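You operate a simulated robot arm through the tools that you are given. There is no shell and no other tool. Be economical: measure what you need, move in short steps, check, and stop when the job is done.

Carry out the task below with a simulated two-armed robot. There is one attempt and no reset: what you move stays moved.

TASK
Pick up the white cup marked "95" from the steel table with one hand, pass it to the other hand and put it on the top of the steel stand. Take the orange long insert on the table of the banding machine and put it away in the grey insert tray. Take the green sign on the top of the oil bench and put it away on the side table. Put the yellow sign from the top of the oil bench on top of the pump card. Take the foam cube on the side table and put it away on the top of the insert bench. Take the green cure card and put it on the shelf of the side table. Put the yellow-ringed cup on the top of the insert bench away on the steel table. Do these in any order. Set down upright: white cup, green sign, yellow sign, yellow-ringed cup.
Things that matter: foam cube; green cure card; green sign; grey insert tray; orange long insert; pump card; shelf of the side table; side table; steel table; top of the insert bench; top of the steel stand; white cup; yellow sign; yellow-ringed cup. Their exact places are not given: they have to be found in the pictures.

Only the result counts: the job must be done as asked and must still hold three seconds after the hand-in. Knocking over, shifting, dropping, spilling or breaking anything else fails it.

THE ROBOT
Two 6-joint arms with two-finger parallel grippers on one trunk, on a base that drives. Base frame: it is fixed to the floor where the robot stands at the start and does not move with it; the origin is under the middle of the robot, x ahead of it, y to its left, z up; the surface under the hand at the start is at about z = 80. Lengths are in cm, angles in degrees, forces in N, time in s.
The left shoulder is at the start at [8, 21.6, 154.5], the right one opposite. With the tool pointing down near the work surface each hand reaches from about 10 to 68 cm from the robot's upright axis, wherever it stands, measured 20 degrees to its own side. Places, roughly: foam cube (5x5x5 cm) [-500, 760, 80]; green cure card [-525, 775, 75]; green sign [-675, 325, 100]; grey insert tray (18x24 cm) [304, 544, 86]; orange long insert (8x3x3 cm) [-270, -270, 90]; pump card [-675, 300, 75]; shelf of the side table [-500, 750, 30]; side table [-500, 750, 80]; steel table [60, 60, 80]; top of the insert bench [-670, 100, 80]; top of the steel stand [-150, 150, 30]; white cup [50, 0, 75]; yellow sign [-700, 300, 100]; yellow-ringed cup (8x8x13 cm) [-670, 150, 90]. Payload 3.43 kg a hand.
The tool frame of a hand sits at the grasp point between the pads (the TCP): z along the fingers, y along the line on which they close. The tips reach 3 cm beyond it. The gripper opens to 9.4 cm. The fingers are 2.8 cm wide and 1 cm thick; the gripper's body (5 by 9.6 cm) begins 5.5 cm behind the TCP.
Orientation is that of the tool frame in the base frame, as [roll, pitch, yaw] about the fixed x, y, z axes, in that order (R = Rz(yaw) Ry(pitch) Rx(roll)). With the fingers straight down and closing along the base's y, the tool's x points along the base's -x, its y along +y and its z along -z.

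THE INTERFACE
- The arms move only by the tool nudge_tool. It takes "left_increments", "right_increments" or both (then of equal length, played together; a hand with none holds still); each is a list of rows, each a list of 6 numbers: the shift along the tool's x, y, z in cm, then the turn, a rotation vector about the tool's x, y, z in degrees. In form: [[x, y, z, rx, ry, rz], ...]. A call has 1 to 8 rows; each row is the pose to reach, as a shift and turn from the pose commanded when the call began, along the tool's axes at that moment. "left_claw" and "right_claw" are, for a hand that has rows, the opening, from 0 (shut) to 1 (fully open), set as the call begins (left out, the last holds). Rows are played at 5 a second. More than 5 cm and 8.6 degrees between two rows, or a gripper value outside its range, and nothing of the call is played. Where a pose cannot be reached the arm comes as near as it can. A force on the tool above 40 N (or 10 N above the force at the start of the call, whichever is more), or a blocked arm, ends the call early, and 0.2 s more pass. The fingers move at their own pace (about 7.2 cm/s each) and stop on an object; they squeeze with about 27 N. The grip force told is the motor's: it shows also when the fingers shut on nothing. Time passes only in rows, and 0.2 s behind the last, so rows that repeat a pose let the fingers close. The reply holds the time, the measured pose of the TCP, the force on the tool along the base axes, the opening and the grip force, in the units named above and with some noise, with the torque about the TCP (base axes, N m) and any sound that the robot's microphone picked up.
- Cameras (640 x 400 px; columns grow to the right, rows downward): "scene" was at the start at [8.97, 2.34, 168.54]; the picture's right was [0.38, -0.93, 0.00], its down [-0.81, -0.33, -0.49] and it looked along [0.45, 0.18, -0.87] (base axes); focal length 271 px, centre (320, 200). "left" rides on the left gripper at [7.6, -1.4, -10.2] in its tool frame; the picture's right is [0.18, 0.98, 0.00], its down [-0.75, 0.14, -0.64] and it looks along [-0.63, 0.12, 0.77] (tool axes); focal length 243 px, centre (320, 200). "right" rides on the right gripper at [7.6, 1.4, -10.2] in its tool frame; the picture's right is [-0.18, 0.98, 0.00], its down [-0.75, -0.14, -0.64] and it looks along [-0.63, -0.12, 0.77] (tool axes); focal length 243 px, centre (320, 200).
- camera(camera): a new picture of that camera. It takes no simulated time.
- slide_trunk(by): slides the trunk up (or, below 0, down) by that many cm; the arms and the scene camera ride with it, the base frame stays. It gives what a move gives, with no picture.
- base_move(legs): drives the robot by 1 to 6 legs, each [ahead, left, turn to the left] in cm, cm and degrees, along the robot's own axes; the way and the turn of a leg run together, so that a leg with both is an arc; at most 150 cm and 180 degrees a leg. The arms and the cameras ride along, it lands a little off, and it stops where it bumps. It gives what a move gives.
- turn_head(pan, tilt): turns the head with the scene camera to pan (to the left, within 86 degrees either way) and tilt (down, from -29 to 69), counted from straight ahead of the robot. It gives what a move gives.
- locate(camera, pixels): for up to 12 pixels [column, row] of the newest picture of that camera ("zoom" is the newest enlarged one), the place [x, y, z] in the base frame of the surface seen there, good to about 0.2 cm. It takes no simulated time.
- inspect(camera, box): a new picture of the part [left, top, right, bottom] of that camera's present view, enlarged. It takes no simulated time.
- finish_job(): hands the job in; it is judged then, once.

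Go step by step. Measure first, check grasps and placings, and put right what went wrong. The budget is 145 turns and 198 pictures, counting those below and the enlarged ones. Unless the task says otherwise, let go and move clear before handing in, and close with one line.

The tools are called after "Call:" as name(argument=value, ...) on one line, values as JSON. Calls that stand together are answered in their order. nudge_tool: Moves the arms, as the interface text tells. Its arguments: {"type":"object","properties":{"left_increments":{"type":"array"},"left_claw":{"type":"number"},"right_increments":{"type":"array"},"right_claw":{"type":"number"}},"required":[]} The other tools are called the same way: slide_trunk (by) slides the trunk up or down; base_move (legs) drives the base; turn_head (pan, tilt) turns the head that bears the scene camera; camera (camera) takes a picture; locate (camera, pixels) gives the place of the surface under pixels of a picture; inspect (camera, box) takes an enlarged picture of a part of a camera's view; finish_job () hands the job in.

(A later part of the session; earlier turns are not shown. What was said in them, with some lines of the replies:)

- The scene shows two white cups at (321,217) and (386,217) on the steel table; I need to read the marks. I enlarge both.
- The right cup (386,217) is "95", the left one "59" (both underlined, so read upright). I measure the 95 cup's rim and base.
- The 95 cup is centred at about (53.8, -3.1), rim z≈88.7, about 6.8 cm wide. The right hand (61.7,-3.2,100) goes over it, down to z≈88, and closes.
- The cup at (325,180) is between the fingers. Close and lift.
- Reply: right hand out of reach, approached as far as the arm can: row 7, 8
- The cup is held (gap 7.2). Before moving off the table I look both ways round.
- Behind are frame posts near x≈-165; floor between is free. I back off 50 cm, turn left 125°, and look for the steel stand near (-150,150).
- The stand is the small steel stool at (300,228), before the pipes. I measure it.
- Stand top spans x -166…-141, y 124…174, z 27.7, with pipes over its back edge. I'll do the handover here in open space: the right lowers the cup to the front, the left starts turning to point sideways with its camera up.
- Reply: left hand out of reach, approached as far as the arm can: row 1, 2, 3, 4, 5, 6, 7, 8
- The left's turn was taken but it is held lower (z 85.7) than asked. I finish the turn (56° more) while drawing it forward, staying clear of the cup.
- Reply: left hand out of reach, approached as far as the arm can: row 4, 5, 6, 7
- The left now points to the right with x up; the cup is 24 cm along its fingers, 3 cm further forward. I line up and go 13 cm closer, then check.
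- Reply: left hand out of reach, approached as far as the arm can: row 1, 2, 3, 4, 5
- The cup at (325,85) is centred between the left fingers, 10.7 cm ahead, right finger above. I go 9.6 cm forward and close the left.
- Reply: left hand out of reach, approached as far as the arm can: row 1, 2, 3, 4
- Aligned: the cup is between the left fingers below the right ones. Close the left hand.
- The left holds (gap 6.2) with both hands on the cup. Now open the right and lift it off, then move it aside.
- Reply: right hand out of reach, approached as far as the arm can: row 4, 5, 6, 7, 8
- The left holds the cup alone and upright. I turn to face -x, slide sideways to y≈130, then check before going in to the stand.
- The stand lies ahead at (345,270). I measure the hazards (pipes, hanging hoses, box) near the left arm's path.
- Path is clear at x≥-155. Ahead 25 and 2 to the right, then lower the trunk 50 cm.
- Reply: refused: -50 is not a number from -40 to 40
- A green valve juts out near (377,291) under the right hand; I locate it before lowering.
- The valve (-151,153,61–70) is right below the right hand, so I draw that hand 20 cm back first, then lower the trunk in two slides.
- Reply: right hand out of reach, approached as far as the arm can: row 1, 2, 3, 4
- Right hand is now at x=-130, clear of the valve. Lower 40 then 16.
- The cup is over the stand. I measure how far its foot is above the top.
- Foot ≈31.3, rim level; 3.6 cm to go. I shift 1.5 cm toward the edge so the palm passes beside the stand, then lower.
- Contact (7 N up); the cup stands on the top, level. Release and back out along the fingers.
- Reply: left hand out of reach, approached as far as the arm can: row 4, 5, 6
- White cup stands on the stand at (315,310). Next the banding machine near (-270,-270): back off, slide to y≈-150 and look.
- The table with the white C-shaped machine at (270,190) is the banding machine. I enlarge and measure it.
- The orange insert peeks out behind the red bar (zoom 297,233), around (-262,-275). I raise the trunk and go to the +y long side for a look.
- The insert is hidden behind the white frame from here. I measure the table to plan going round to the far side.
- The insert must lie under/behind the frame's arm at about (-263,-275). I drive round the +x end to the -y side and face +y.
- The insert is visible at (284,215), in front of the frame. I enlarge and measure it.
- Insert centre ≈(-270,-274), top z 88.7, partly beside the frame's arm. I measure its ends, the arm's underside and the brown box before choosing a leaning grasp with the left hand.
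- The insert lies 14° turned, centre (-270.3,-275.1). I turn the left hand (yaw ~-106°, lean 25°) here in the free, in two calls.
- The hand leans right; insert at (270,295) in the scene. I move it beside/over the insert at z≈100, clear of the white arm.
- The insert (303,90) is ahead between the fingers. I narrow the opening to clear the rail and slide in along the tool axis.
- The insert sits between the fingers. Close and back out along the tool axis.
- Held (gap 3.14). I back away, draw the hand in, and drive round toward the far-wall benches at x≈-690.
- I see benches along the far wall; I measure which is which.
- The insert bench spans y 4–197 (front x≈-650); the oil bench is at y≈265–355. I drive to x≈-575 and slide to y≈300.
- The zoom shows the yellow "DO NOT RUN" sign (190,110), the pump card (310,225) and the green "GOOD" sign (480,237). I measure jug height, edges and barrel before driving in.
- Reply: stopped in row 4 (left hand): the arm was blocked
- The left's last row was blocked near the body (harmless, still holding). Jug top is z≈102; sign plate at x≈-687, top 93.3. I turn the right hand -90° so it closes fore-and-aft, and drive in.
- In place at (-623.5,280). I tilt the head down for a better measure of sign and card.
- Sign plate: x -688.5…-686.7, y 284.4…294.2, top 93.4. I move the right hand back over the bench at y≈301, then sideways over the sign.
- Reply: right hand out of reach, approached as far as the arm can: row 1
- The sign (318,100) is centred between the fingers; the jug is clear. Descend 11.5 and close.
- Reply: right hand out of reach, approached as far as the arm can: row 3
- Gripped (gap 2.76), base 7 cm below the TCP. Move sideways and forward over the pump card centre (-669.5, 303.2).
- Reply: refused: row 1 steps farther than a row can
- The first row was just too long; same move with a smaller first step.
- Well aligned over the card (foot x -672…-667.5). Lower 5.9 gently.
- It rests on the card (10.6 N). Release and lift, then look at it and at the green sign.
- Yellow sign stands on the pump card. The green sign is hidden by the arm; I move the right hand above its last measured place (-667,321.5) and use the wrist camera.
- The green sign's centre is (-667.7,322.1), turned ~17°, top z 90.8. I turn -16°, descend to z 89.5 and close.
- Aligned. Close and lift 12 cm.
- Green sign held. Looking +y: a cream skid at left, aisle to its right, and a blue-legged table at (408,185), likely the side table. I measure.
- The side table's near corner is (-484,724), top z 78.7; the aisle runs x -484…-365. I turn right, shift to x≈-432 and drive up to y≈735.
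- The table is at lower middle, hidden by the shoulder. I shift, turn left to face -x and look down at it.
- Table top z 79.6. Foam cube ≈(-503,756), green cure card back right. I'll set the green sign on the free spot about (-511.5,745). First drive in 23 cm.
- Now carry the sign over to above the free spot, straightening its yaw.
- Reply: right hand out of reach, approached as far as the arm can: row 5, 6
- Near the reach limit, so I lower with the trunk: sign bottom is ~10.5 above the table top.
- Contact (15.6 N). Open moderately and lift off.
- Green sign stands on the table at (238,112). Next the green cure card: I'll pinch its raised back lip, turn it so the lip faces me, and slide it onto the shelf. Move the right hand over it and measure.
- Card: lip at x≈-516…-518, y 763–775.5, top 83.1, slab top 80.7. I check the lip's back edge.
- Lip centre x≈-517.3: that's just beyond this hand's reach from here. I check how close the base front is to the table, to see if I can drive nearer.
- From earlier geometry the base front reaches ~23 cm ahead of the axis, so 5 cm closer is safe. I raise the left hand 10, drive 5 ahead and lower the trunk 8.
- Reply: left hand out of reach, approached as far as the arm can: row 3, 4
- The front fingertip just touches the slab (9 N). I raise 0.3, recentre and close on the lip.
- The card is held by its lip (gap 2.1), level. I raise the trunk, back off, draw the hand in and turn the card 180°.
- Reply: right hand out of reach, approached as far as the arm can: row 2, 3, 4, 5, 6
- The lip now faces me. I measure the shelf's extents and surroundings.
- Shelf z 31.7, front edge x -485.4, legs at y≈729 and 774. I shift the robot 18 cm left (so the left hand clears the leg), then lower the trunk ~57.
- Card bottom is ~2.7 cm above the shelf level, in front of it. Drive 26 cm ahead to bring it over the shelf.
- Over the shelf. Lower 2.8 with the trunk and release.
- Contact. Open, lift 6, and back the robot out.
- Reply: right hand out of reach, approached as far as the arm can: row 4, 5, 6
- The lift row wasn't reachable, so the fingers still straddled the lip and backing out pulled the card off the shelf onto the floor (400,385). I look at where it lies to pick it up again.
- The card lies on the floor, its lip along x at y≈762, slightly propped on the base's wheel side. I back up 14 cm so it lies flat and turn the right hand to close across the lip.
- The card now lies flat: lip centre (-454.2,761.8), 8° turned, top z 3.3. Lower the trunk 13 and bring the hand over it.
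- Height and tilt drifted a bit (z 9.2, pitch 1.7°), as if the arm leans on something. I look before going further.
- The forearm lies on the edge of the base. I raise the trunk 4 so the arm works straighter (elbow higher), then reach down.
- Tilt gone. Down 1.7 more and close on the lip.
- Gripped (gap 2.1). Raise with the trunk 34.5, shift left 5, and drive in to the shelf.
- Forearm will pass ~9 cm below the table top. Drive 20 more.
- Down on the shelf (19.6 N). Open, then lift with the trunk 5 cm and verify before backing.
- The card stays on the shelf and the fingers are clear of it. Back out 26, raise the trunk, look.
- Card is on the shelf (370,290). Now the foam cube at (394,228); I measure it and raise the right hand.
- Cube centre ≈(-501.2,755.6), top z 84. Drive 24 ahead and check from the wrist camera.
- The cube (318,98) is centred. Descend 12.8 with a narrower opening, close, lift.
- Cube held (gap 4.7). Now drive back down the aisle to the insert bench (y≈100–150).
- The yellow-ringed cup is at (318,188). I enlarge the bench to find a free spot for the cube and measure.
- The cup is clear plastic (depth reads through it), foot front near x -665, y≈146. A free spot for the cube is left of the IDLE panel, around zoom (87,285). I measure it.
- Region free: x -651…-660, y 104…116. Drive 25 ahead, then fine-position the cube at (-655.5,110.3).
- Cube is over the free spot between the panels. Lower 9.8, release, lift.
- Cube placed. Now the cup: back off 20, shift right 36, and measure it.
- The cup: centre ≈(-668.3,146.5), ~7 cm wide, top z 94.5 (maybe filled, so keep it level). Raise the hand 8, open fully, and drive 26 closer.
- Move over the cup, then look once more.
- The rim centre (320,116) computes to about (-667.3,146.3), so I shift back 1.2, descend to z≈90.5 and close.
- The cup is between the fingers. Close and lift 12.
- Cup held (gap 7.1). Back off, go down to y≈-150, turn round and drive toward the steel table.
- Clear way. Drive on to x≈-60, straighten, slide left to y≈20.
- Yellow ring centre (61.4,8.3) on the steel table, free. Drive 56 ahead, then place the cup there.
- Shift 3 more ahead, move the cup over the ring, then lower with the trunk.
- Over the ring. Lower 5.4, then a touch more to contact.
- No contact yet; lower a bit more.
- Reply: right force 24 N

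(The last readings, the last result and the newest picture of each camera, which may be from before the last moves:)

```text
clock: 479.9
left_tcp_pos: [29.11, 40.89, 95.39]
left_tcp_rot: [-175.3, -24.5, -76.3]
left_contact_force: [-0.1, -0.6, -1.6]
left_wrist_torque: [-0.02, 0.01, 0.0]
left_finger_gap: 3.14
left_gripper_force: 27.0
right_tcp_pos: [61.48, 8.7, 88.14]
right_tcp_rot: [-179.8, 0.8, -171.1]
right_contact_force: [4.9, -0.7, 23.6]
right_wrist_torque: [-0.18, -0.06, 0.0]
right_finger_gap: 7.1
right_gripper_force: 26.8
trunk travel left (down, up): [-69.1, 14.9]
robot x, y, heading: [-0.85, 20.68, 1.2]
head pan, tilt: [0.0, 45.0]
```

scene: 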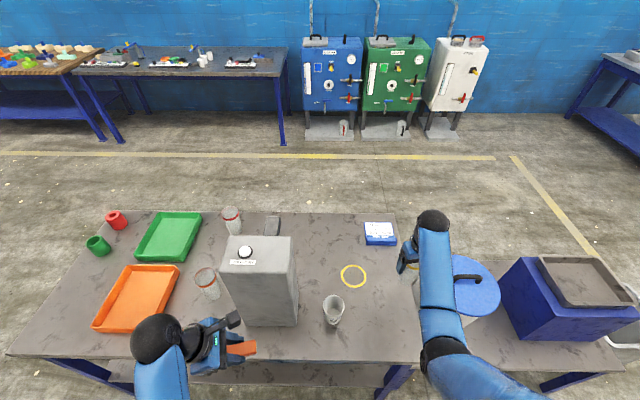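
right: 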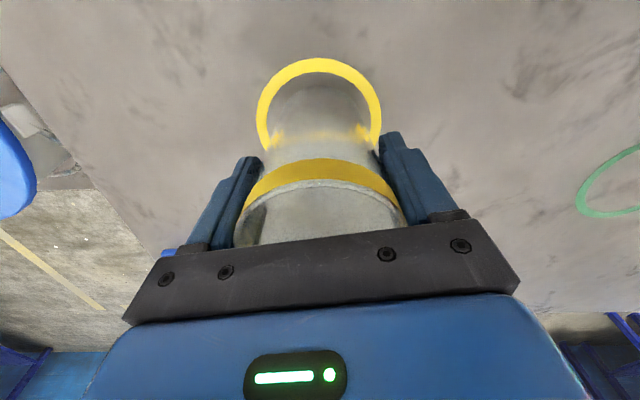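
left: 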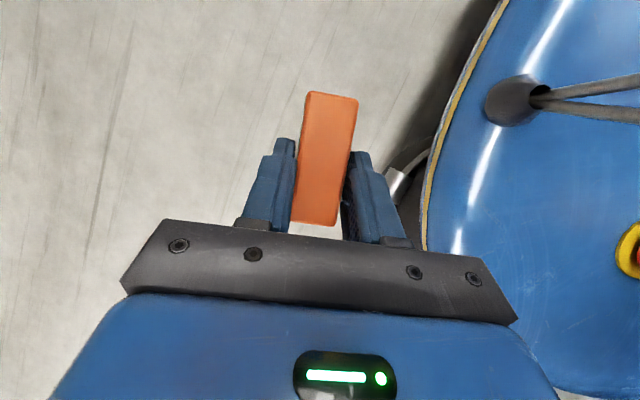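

Contact (24 N). Ease 0.2 up, open, then lift straight with the trunk.

Call:
slide_trunk(by=0.2)

Call:
nudge_tool(right_increments=[[0, 0, 0, 0, 0, 0], [0, 0, 0, 0, 0, 0], [0, 0, 0, 0, 0, 0]], right_claw=1)

Call:
slide_trunk(by=14)

Call:
camera(camera="right")

```text
clock: 480.4
left_tcp_pos: [29.23, 40.95, 95.46]
left_tcp_rot: [-175.4, -24.5, -76.3]
left_contact_force: [0.9, -0.7, -0.9]
left_wrist_torque: [0.05, 0.03, 0.01]
left_finger_gap: 3.14
left_gripper_force: 27.0
right_tcp_pos: [61.52, 8.61, 88.07]
right_tcp_rot: [-179.9, 0.5, -171.3]
right_contact_force: [5.2, -1.9, 14.0]
right_wrist_torque: [-0.16, -0.12, 0.07]
right_finger_gap: 7.09
right_gripper_force: 27.1
trunk travel left (down, up): [-69.3, 14.7]
robot x, y, heading: [-1.14, 20.35, 0.9]
head pan, tilt: [0.0, 45.0]
```

```text
clock: 481.2
left_tcp_pos: [29.26, 40.76, 95.45]
left_tcp_rot: [-175.5, -24.6, -76.2]
left_contact_force: [0.2, -0.1, -1.1]
left_wrist_torque: [0.03, -0.01, -0.01]
left_finger_gap: 3.15
left_gripper_force: 27.0
right_tcp_pos: [61.47, 8.65, 88.08]
right_tcp_rot: [-180.0, 0.4, -171.2]
right_contact_force: [0.2, 0.1, -0.5]
right_wrist_torque: [0.03, -0.04, -0.04]
right_finger_gap: 9.39
right_gripper_force: 0.0
trunk travel left (down, up): [-69.3, 14.7]
robot x, y, heading: [-0.99, 20.98, 1.1]
head pan, tilt: [0.0, 45.0]
```

```text
clock: 482.9
left_tcp_pos: [29.2, 40.78, 109.52]
left_tcp_rot: [-175.4, -24.5, -76.3]
left_contact_force: [0.1, -0.5, 0.1]
left_wrist_torque: [0.01, 0.01, 0.0]
left_finger_gap: 3.12
left_gripper_force: 26.9
right_tcp_pos: [61.55, 8.65, 102.02]
right_tcp_rot: [-179.9, 0.5, -171.2]
right_contact_force: [-0.3, 0.4, 0.6]
right_wrist_torque: [-0.03, -0.02, -0.05]
right_finger_gap: 9.39
right_gripper_force: 0.1
trunk travel left (down, up): [-83.3, 0.7]
robot x, y, heading: [-0.8, 20.81, 0.8]
head pan, tilt: [0.0, 45.0]
```

```text
70 pictures are left
```

right: 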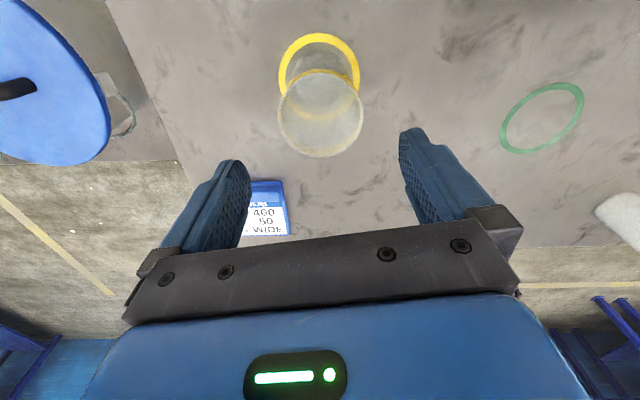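

The yellow-ringed cup stands in the ring. Last: the orange insert into the grey tray near (304,544). Back off, go round the table's left end and up the wall aisle.

Call:
base_move(legs=[[-60, 0, 0], [0, 150, -1], [0, 22, 0], [150, 0, 0], [90, 0, 0]])

Call:
turn_head(pan=60, tilt=25)

Call:
camera(camera="scene")

```text
clock: 506.1
left_tcp_pos: [211.17, 213.7, 109.48]
left_tcp_rot: [-175.3, -24.6, -76.9]
left_contact_force: [0.5, 0.4, 0.3]
left_wrist_torque: [0.02, 0.04, 0.01]
left_finger_gap: 3.14
left_gripper_force: 27.4
right_tcp_pos: [243.13, 181.03, 102.18]
right_tcp_rot: [-179.9, 0.6, -171.9]
right_contact_force: [0.6, -0.2, 0.1]
right_wrist_torque: [-0.01, 0.01, 0.01]
right_finger_gap: 9.4
right_gripper_force: 0.0
trunk travel left (down, up): [-83.3, 0.7]
robot x, y, heading: [181.04, 194.24, 0.3]
head pan, tilt: [0.0, 45.0]
```

```text
clock: 507.4
left_tcp_pos: [211.25, 213.67, 109.44]
left_tcp_rot: [-175.4, -24.4, -77.0]
left_contact_force: [-0.6, 0.2, -1.1]
left_wrist_torque: [-0.03, 0.02, 0.01]
left_finger_gap: 3.15
left_gripper_force: 27.2
right_tcp_pos: [243.11, 181.1, 102.1]
right_tcp_rot: [-179.9, 0.5, -171.9]
right_contact_force: [-0.9, -0.3, 0.6]
right_wrist_torque: [0.04, -0.03, -0.01]
right_finger_gap: 9.4
right_gripper_force: 0.1
trunk travel left (down, up): [-83.3, 0.7]
robot x, y, heading: [180.94, 194.09, 0.3]
head pan, tilt: [60.0, 25.0]
```

```text
69 pictures are left
```

scene: 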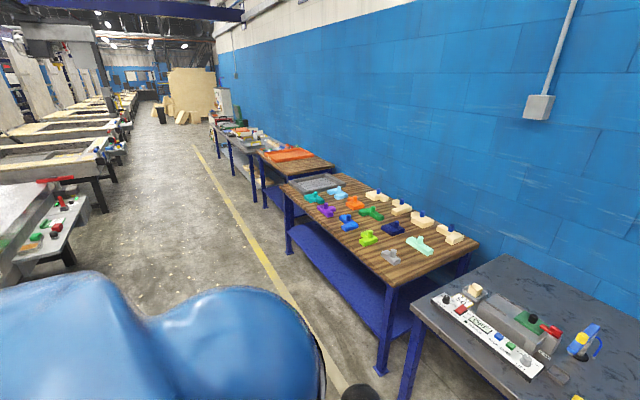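

Call:
locate(camera="scene", pixels=[[285, 156], [315, 184], [260, 152], [280, 190], [388, 285], [290, 240], [180, 200], [60, 215], [410, 305], [250, 140], [225, 130]])

Call:
inspect(camera="scene", box=[200, 100, 360, 210])

```text
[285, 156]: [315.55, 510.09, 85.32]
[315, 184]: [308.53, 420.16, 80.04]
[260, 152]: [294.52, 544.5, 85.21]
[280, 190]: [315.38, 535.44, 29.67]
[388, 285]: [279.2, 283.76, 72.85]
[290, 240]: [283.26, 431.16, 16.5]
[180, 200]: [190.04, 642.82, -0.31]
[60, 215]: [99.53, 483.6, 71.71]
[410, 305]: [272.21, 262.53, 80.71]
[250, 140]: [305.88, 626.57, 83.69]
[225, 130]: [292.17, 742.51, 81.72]
```

```text
3.64 times, centred on (280, 155) of scene
```

zoom: 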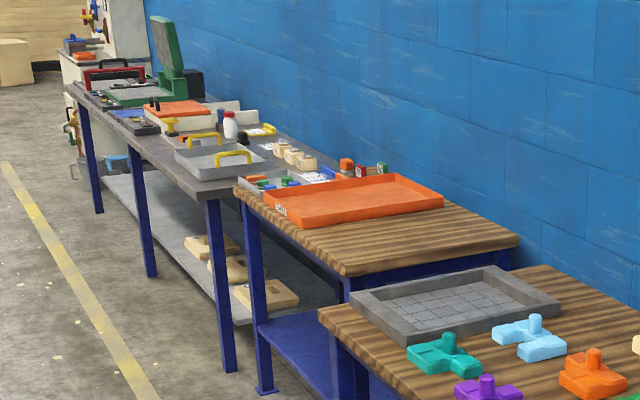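

The grey tray must be just behind the orange tray near y≈544. I slide left along the aisle to it.

Call:
base_move(legs=[[0, 150, 0], [0, 150, 0], [0, 40, 0]])

Call:
turn_head(pan=5, tilt=35)

Call:
camera(camera="scene")

```text
clock: 524.2
left_tcp_pos: [211.63, 558.32, 109.5]
left_tcp_rot: [-175.4, -24.4, -78.1]
left_contact_force: [0.2, 0.0, -1.1]
left_wrist_torque: [0.0, 0.02, 0.0]
left_finger_gap: 3.13
left_gripper_force: 26.7
right_tcp_pos: [242.88, 525.04, 102.06]
right_tcp_rot: [180.0, 0.5, -173.2]
right_contact_force: [-0.7, 0.7, -0.5]
right_wrist_torque: [0.03, -0.02, 0.01]
right_finger_gap: 9.4
right_gripper_force: 0.1
trunk travel left (down, up): [-83.3, 0.7]
robot x, y, heading: [180.69, 539.91, -0.8]
head pan, tilt: [60.0, 25.0]
```

```text
clock: 525.5
left_tcp_pos: [211.57, 558.57, 109.48]
left_tcp_rot: [-175.4, -24.4, -78.2]
left_contact_force: [0.4, 0.4, -0.9]
left_wrist_torque: [-0.02, 0.06, -0.03]
left_finger_gap: 3.15
left_gripper_force: 27.3
right_tcp_pos: [242.91, 525.35, 102.16]
right_tcp_rot: [180.0, 0.5, -173.1]
right_contact_force: [-0.3, 0.4, -0.4]
right_wrist_torque: [-0.01, 0.01, 0.0]
right_finger_gap: 9.41
right_gripper_force: 0.1
trunk travel left (down, up): [-83.3, 0.7]
robot x, y, heading: [180.92, 539.62, -0.9]
head pan, tilt: [5.0, 35.0]
```

```text
67 pictures are left
```

scene: 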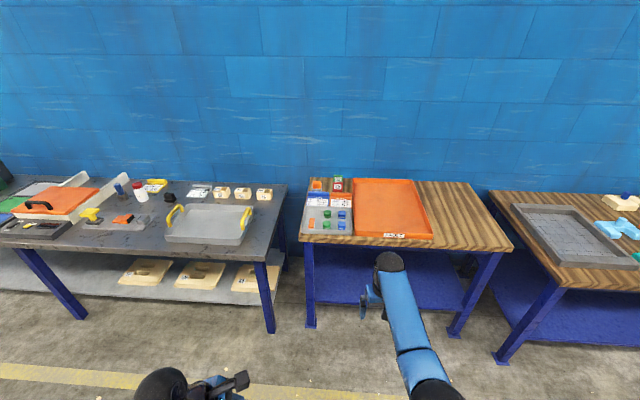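

Call:
inspect(camera="scene", box=[290, 165, 370, 245])

Call:
locate(camera="scene", pixels=[[303, 232], [352, 233], [305, 206], [351, 206], [326, 229], [312, 223], [326, 214], [342, 214], [312, 212], [326, 223], [342, 224], [312, 240]])

```text
5.00 times, centred on (330, 205) of scene
```

zoom: 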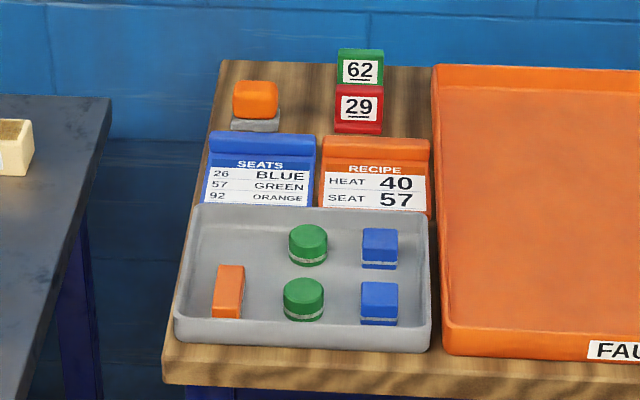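

```text
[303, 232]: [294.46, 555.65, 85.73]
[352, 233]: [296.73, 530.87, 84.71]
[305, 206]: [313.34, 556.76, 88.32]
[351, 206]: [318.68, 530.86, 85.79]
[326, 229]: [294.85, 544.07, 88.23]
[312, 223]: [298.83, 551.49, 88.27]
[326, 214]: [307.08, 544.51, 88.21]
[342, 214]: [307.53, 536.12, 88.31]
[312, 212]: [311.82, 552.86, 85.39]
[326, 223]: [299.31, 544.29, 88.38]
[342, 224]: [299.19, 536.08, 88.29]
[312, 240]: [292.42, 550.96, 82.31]
```

The grey insert tray (330,220) holds 2 greens, 2 blues, 1 orange with a free place behind the orange. I measure the inside precisely and draw the right hand back.

Call:
locate(camera="zoom", pixels=[[232, 266], [215, 270], [242, 270], [232, 240], [205, 215], [250, 208], [290, 240], [200, 240], [260, 222], [190, 260], [308, 225], [230, 210]])

Call:
nudge_tool(right_increments=[[4.5, 0, 0, 0, 0, 0], [9, 0, 0, 0, 0, 0], [13.5, 0, 0, 0, 0, 0], [18, 0, 0, 0, 0, 0]], left_increments=[[0, -4, 0, 0, 0, 0], [0, -8, 0, 0, 0, 0], [0, -12, 0, 0, 0, 0], [0, -15, 0, 0, 0, 0]])

```text
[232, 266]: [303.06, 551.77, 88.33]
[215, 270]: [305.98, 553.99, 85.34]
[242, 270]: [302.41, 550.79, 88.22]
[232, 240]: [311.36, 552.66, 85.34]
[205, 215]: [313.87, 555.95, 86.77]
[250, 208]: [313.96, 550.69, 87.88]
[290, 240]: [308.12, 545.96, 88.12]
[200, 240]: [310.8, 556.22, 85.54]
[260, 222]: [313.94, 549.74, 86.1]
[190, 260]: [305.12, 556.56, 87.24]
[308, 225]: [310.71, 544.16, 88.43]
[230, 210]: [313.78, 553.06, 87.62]
```

```text
clock: 526.5
left_tcp_pos: [226.55, 561.61, 109.43]
left_tcp_rot: [-175.1, -24.7, -78.3]
left_contact_force: [0.1, -0.1, -0.5]
left_wrist_torque: [-0.02, 0.01, -0.02]
left_finger_gap: 3.15
left_gripper_force: 26.7
left hand out of reach, approached as far as the arm can: row 1, 2, 3, 4
right_tcp_pos: [224.88, 523.07, 102.03]
right_tcp_rot: [-179.8, 0.6, -173.0]
right_contact_force: [0.4, -1.1, 1.1]
right_wrist_torque: [0.02, 0.03, 0.01]
right_finger_gap: 9.4
right_gripper_force: 0.0
trunk travel left (down, up): [-83.3, 0.7]
robot x, y, heading: [180.99, 539.47, -0.7]
head pan, tilt: [5.0, 35.0]
```

Free area x 303.5–313.5, y 546–556; centre (308.5,551). I square the left hand (yaw -90, roll 180), then drive in.

Call:
nudge_tool(left_increments=[[0, 0, 0, -4.9, 0.45, 5.3], [0, 0, 0, -9.8, 0.9, 10.6], [0, 0, 0, -9.8, 0.9, 10.6]])

Call:
base_move(legs=[[40, -6, 0.8], [31, 0, 0]])

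Call:
camera(camera="left")

Call:
turn_head(pan=15, tilt=55)

Call:
camera(camera="scene")

```text
clock: 527.3
left_tcp_pos: [227.68, 560.17, 104.77]
left_tcp_rot: [179.8, -25.0, -90.0]
left_contact_force: [-0.7, 0.9, -0.3]
left_wrist_torque: [0.02, 0.01, -0.01]
left_finger_gap: 3.14
left_gripper_force: 26.8
left hand out of reach, approached as far as the arm can: row 1, 2, 3
right_tcp_pos: [224.97, 523.13, 101.95]
right_tcp_rot: [-179.9, 0.5, -173.0]
right_contact_force: [0.0, 0.5, 0.4]
right_wrist_torque: [0.02, 0.02, 0.03]
right_finger_gap: 9.41
right_gripper_force: 0.2
trunk travel left (down, up): [-83.3, 0.7]
robot x, y, heading: [180.87, 540.03, -1.1]
head pan, tilt: [5.0, 35.0]
```

```text
clock: 531.4
left_tcp_pos: [297.22, 554.62, 104.99]
left_tcp_rot: [180.0, -25.1, -88.9]
left_contact_force: [-0.4, -0.7, -1.2]
left_wrist_torque: [-0.01, 0.0, 0.02]
left_finger_gap: 3.09
left_gripper_force: 27.9
right_tcp_pos: [294.98, 517.5, 102.16]
right_tcp_rot: [-180.0, 0.6, -172.1]
right_contact_force: [-0.3, -0.2, 0.6]
right_wrist_torque: [0.0, -0.01, -0.01]
right_finger_gap: 9.42
right_gripper_force: 0.1
trunk travel left (down, up): [-83.3, 0.7]
robot x, y, heading: [250.58, 533.27, -0.1]
head pan, tilt: [5.0, 35.0]
```

```text
65 pictures are left
```

left: 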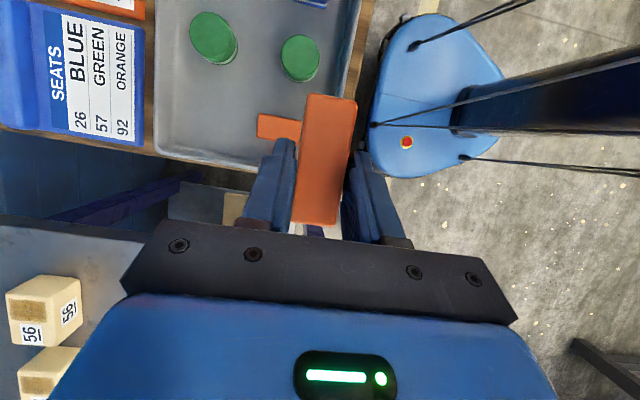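

```text
clock: 532.3
left_tcp_pos: [297.49, 554.63, 104.84]
left_tcp_rot: [179.6, -24.9, -88.9]
left_contact_force: [-1.0, 0.1, -0.7]
left_wrist_torque: [0.05, -0.04, 0.0]
left_finger_gap: 3.08
left_gripper_force: 26.8
right_tcp_pos: [295.28, 517.52, 102.06]
right_tcp_rot: [-180.0, 0.4, -172.0]
right_contact_force: [-1.3, 0.2, 0.3]
right_wrist_torque: [0.01, -0.02, 0.01]
right_finger_gap: 9.39
right_gripper_force: 0.1
trunk travel left (down, up): [-83.3, 0.7]
robot x, y, heading: [250.79, 533.09, 0.1]
head pan, tilt: [15.0, 55.0]
```

```text
64 pictures are left
```

scene: 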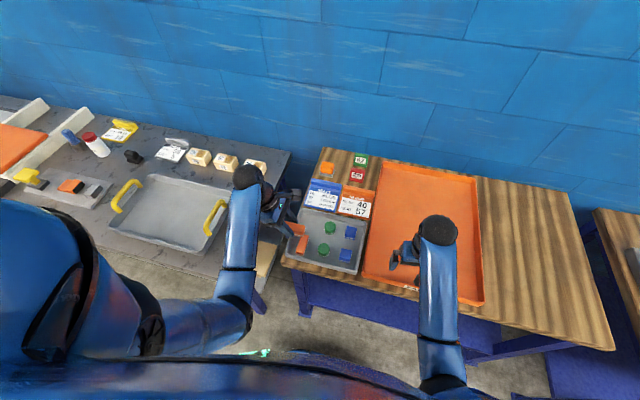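

Insert hangs above the tray's left front. Move 11 cm back over the free place, then down to 8 cm above.

Call:
nudge_tool(left_increments=[[0.8, -3.7, 0.4, 0, 0, 0], [1.6, -7.4, 0.8, 0, 0, 0], [2.4, -11.1, 1.15, 0, 0, 0], [0.7, -11.1, 4.8, 0, 0, 0], [-0.94, -11.1, 8.4, 0, 0, 0], [-0.94, -11.1, 8.4, 0, 0, 0]])

Call:
camera(camera="left")

Call:
inspect(camera="scene", box=[260, 160, 388, 280])

```text
clock: 533.7
left_tcp_pos: [308.49, 552.07, 96.56]
left_tcp_rot: [179.7, -25.0, -88.7]
left_contact_force: [-0.5, 0.0, -0.6]
left_wrist_torque: [0.01, 0.0, 0.01]
left_finger_gap: 3.09
left_gripper_force: 26.7
right_tcp_pos: [295.17, 517.52, 102.0]
right_tcp_rot: [-179.9, 0.3, -172.1]
right_contact_force: [0.9, 0.4, -0.3]
right_wrist_torque: [-0.02, 0.0, -0.05]
right_finger_gap: 9.39
right_gripper_force: 0.2
trunk travel left (down, up): [-83.3, 0.7]
robot x, y, heading: [250.84, 533.37, 0.4]
head pan, tilt: [15.0, 55.0]
```

```text
63 pictures are left
```

left: 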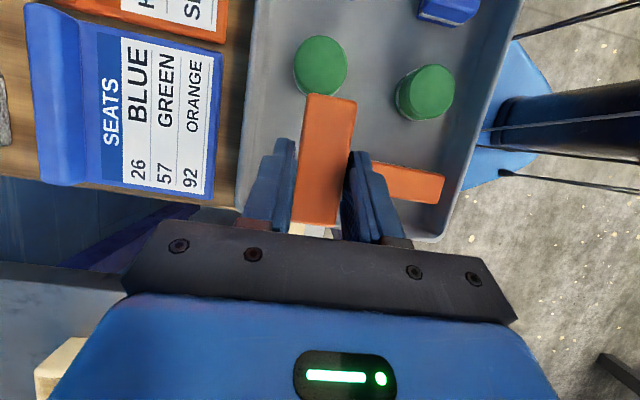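

```text
3.33 times, centred on (324, 220) of scene
```

zoom: 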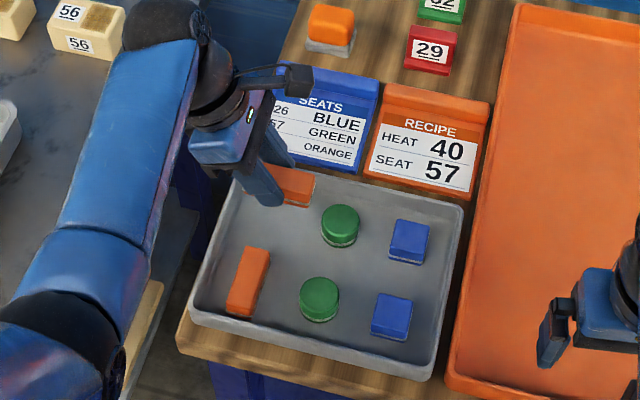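

Call:
locate(camera="left", pixels=[[330, 99], [312, 215], [320, 160], [348, 130], [306, 130], [330, 90], [385, 170], [320, 45], [270, 150], [300, 232]])

```text
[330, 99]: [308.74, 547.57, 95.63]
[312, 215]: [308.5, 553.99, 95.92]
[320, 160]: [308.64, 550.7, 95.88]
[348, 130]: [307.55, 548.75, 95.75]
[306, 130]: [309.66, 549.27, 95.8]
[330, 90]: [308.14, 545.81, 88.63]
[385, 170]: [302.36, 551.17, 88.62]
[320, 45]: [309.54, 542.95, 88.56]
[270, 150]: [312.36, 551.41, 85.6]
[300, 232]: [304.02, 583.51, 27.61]
```

Aligned: insert y 547–554, x 307.4–309.8, bottom ≈92.8. Lower 7.4 vertically.

Call:
nudge_tool(left_increments=[[-1.27, 0, 2.72, 0, 0, 0], [-2.33, 0, 4.98, 0, 0, 0], [-2.96, 0, 6.34, 0, 0, 0], [-3.13, 0, 6.7, 0, 0, 0], [-3.13, 0, 6.7, 0, 0, 0]])

Call:
camera(camera="left")

```text
clock: 534.9
left_tcp_pos: [308.59, 552.21, 89.54]
left_tcp_rot: [179.8, -25.1, -88.8]
left_contact_force: [0.6, 0.1, 9.4]
left_wrist_torque: [-0.38, -0.13, -0.01]
left_finger_gap: 3.08
left_gripper_force: 27.0
right_tcp_pos: [295.16, 517.62, 102.12]
right_tcp_rot: [-179.9, 0.6, -172.2]
right_contact_force: [0.1, 0.3, 0.5]
right_wrist_torque: [-0.02, -0.02, 0.01]
right_finger_gap: 9.41
right_gripper_force: 0.1
trunk travel left (down, up): [-83.3, 0.7]
robot x, y, heading: [250.89, 533.19, -0.0]
head pan, tilt: [15.0, 55.0]
```

```text
61 pictures are left
```

left: 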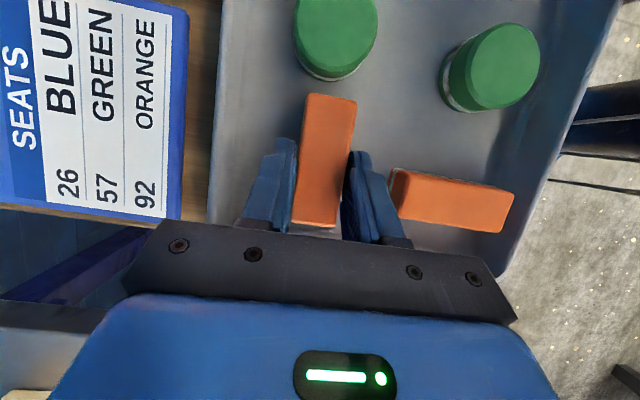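

It touches the tray floor (9.4 N). Open to 4.5 cm and back out along the tool axis.

Call:
nudge_tool(left_increments=[[0, 0, 0, 0, 0, 0], [0, 0, 0, 0, 0, 0], [0, 0, 0, 0, 0, 0], [0, 0, -4, 0, 0, 0], [0, 0, -8, 0, 0, 0], [0, 0, -12, 0, 0, 0]], left_claw=0.47)

Call:
camera(camera="left")

Call:
base_move(legs=[[-50, 0, 0]])

Call:
inspect(camera="scene", box=[230, 100, 400, 230])

```text
clock: 536.3
left_tcp_pos: [308.45, 557.48, 100.43]
left_tcp_rot: [179.7, -25.1, -88.9]
left_contact_force: [-0.2, -0.7, -1.0]
left_wrist_torque: [0.01, 0.01, 0.0]
left_finger_gap: 4.42
left_gripper_force: 0.1
right_tcp_pos: [295.23, 517.65, 102.16]
right_tcp_rot: [-179.9, 0.5, -172.1]
right_contact_force: [-0.7, 0.8, 0.2]
right_wrist_torque: [0.01, 0.06, 0.02]
right_finger_gap: 9.41
right_gripper_force: 0.0
trunk travel left (down, up): [-83.3, 0.7]
robot x, y, heading: [250.63, 533.03, 0.2]
head pan, tilt: [15.0, 55.0]
```

```text
60 pictures are left
```

left: 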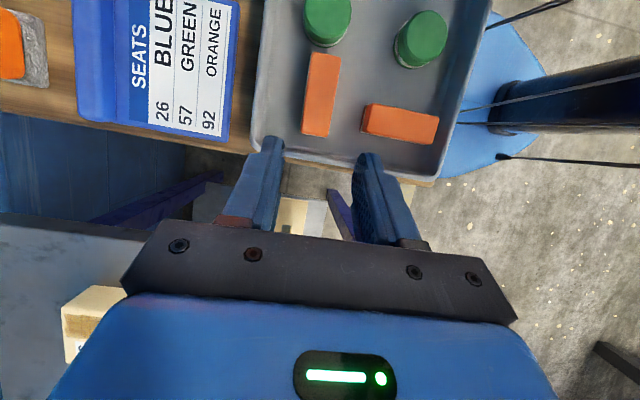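

```text
clock: 539.2
left_tcp_pos: [258.29, 557.39, 100.24]
left_tcp_rot: [179.7, -25.1, -88.8]
left_contact_force: [0.6, -0.2, -0.2]
left_wrist_torque: [0.02, 0.0, 0.0]
left_finger_gap: 4.42
left_gripper_force: 0.1
right_tcp_pos: [245.04, 517.71, 101.84]
right_tcp_rot: [-180.0, 0.4, -172.1]
right_contact_force: [-0.1, -0.5, 0.3]
right_wrist_torque: [0.01, 0.04, 0.01]
right_finger_gap: 9.38
right_gripper_force: 0.0
trunk travel left (down, up): [-83.3, 0.7]
robot x, y, heading: [200.08, 533.1, 0.2]
head pan, tilt: [15.0, 55.0]
```

```text
3.08 times, centred on (315, 165) of scene
```

zoom: 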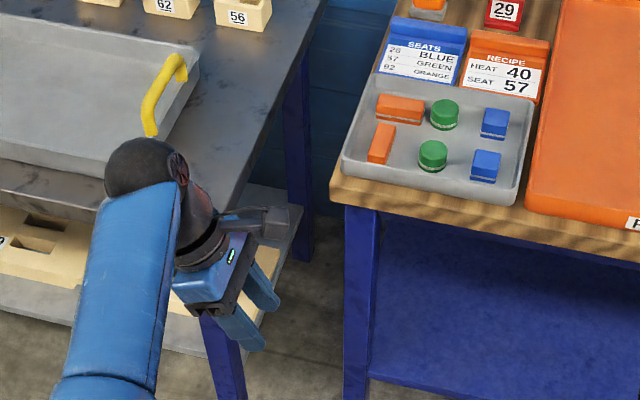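

The orange insert lies in the grey tray (zoom 400,108) next to the others, and both hands are empty and clear. All seven placings were seen in place, so I hand in.

Call:
finish_job()

```text
The job is handed in.
```

The job is handed in with all seven items in place. The green cure card was pulled off the shelf onto the floor once; I picked it up and put it back on the shelf.
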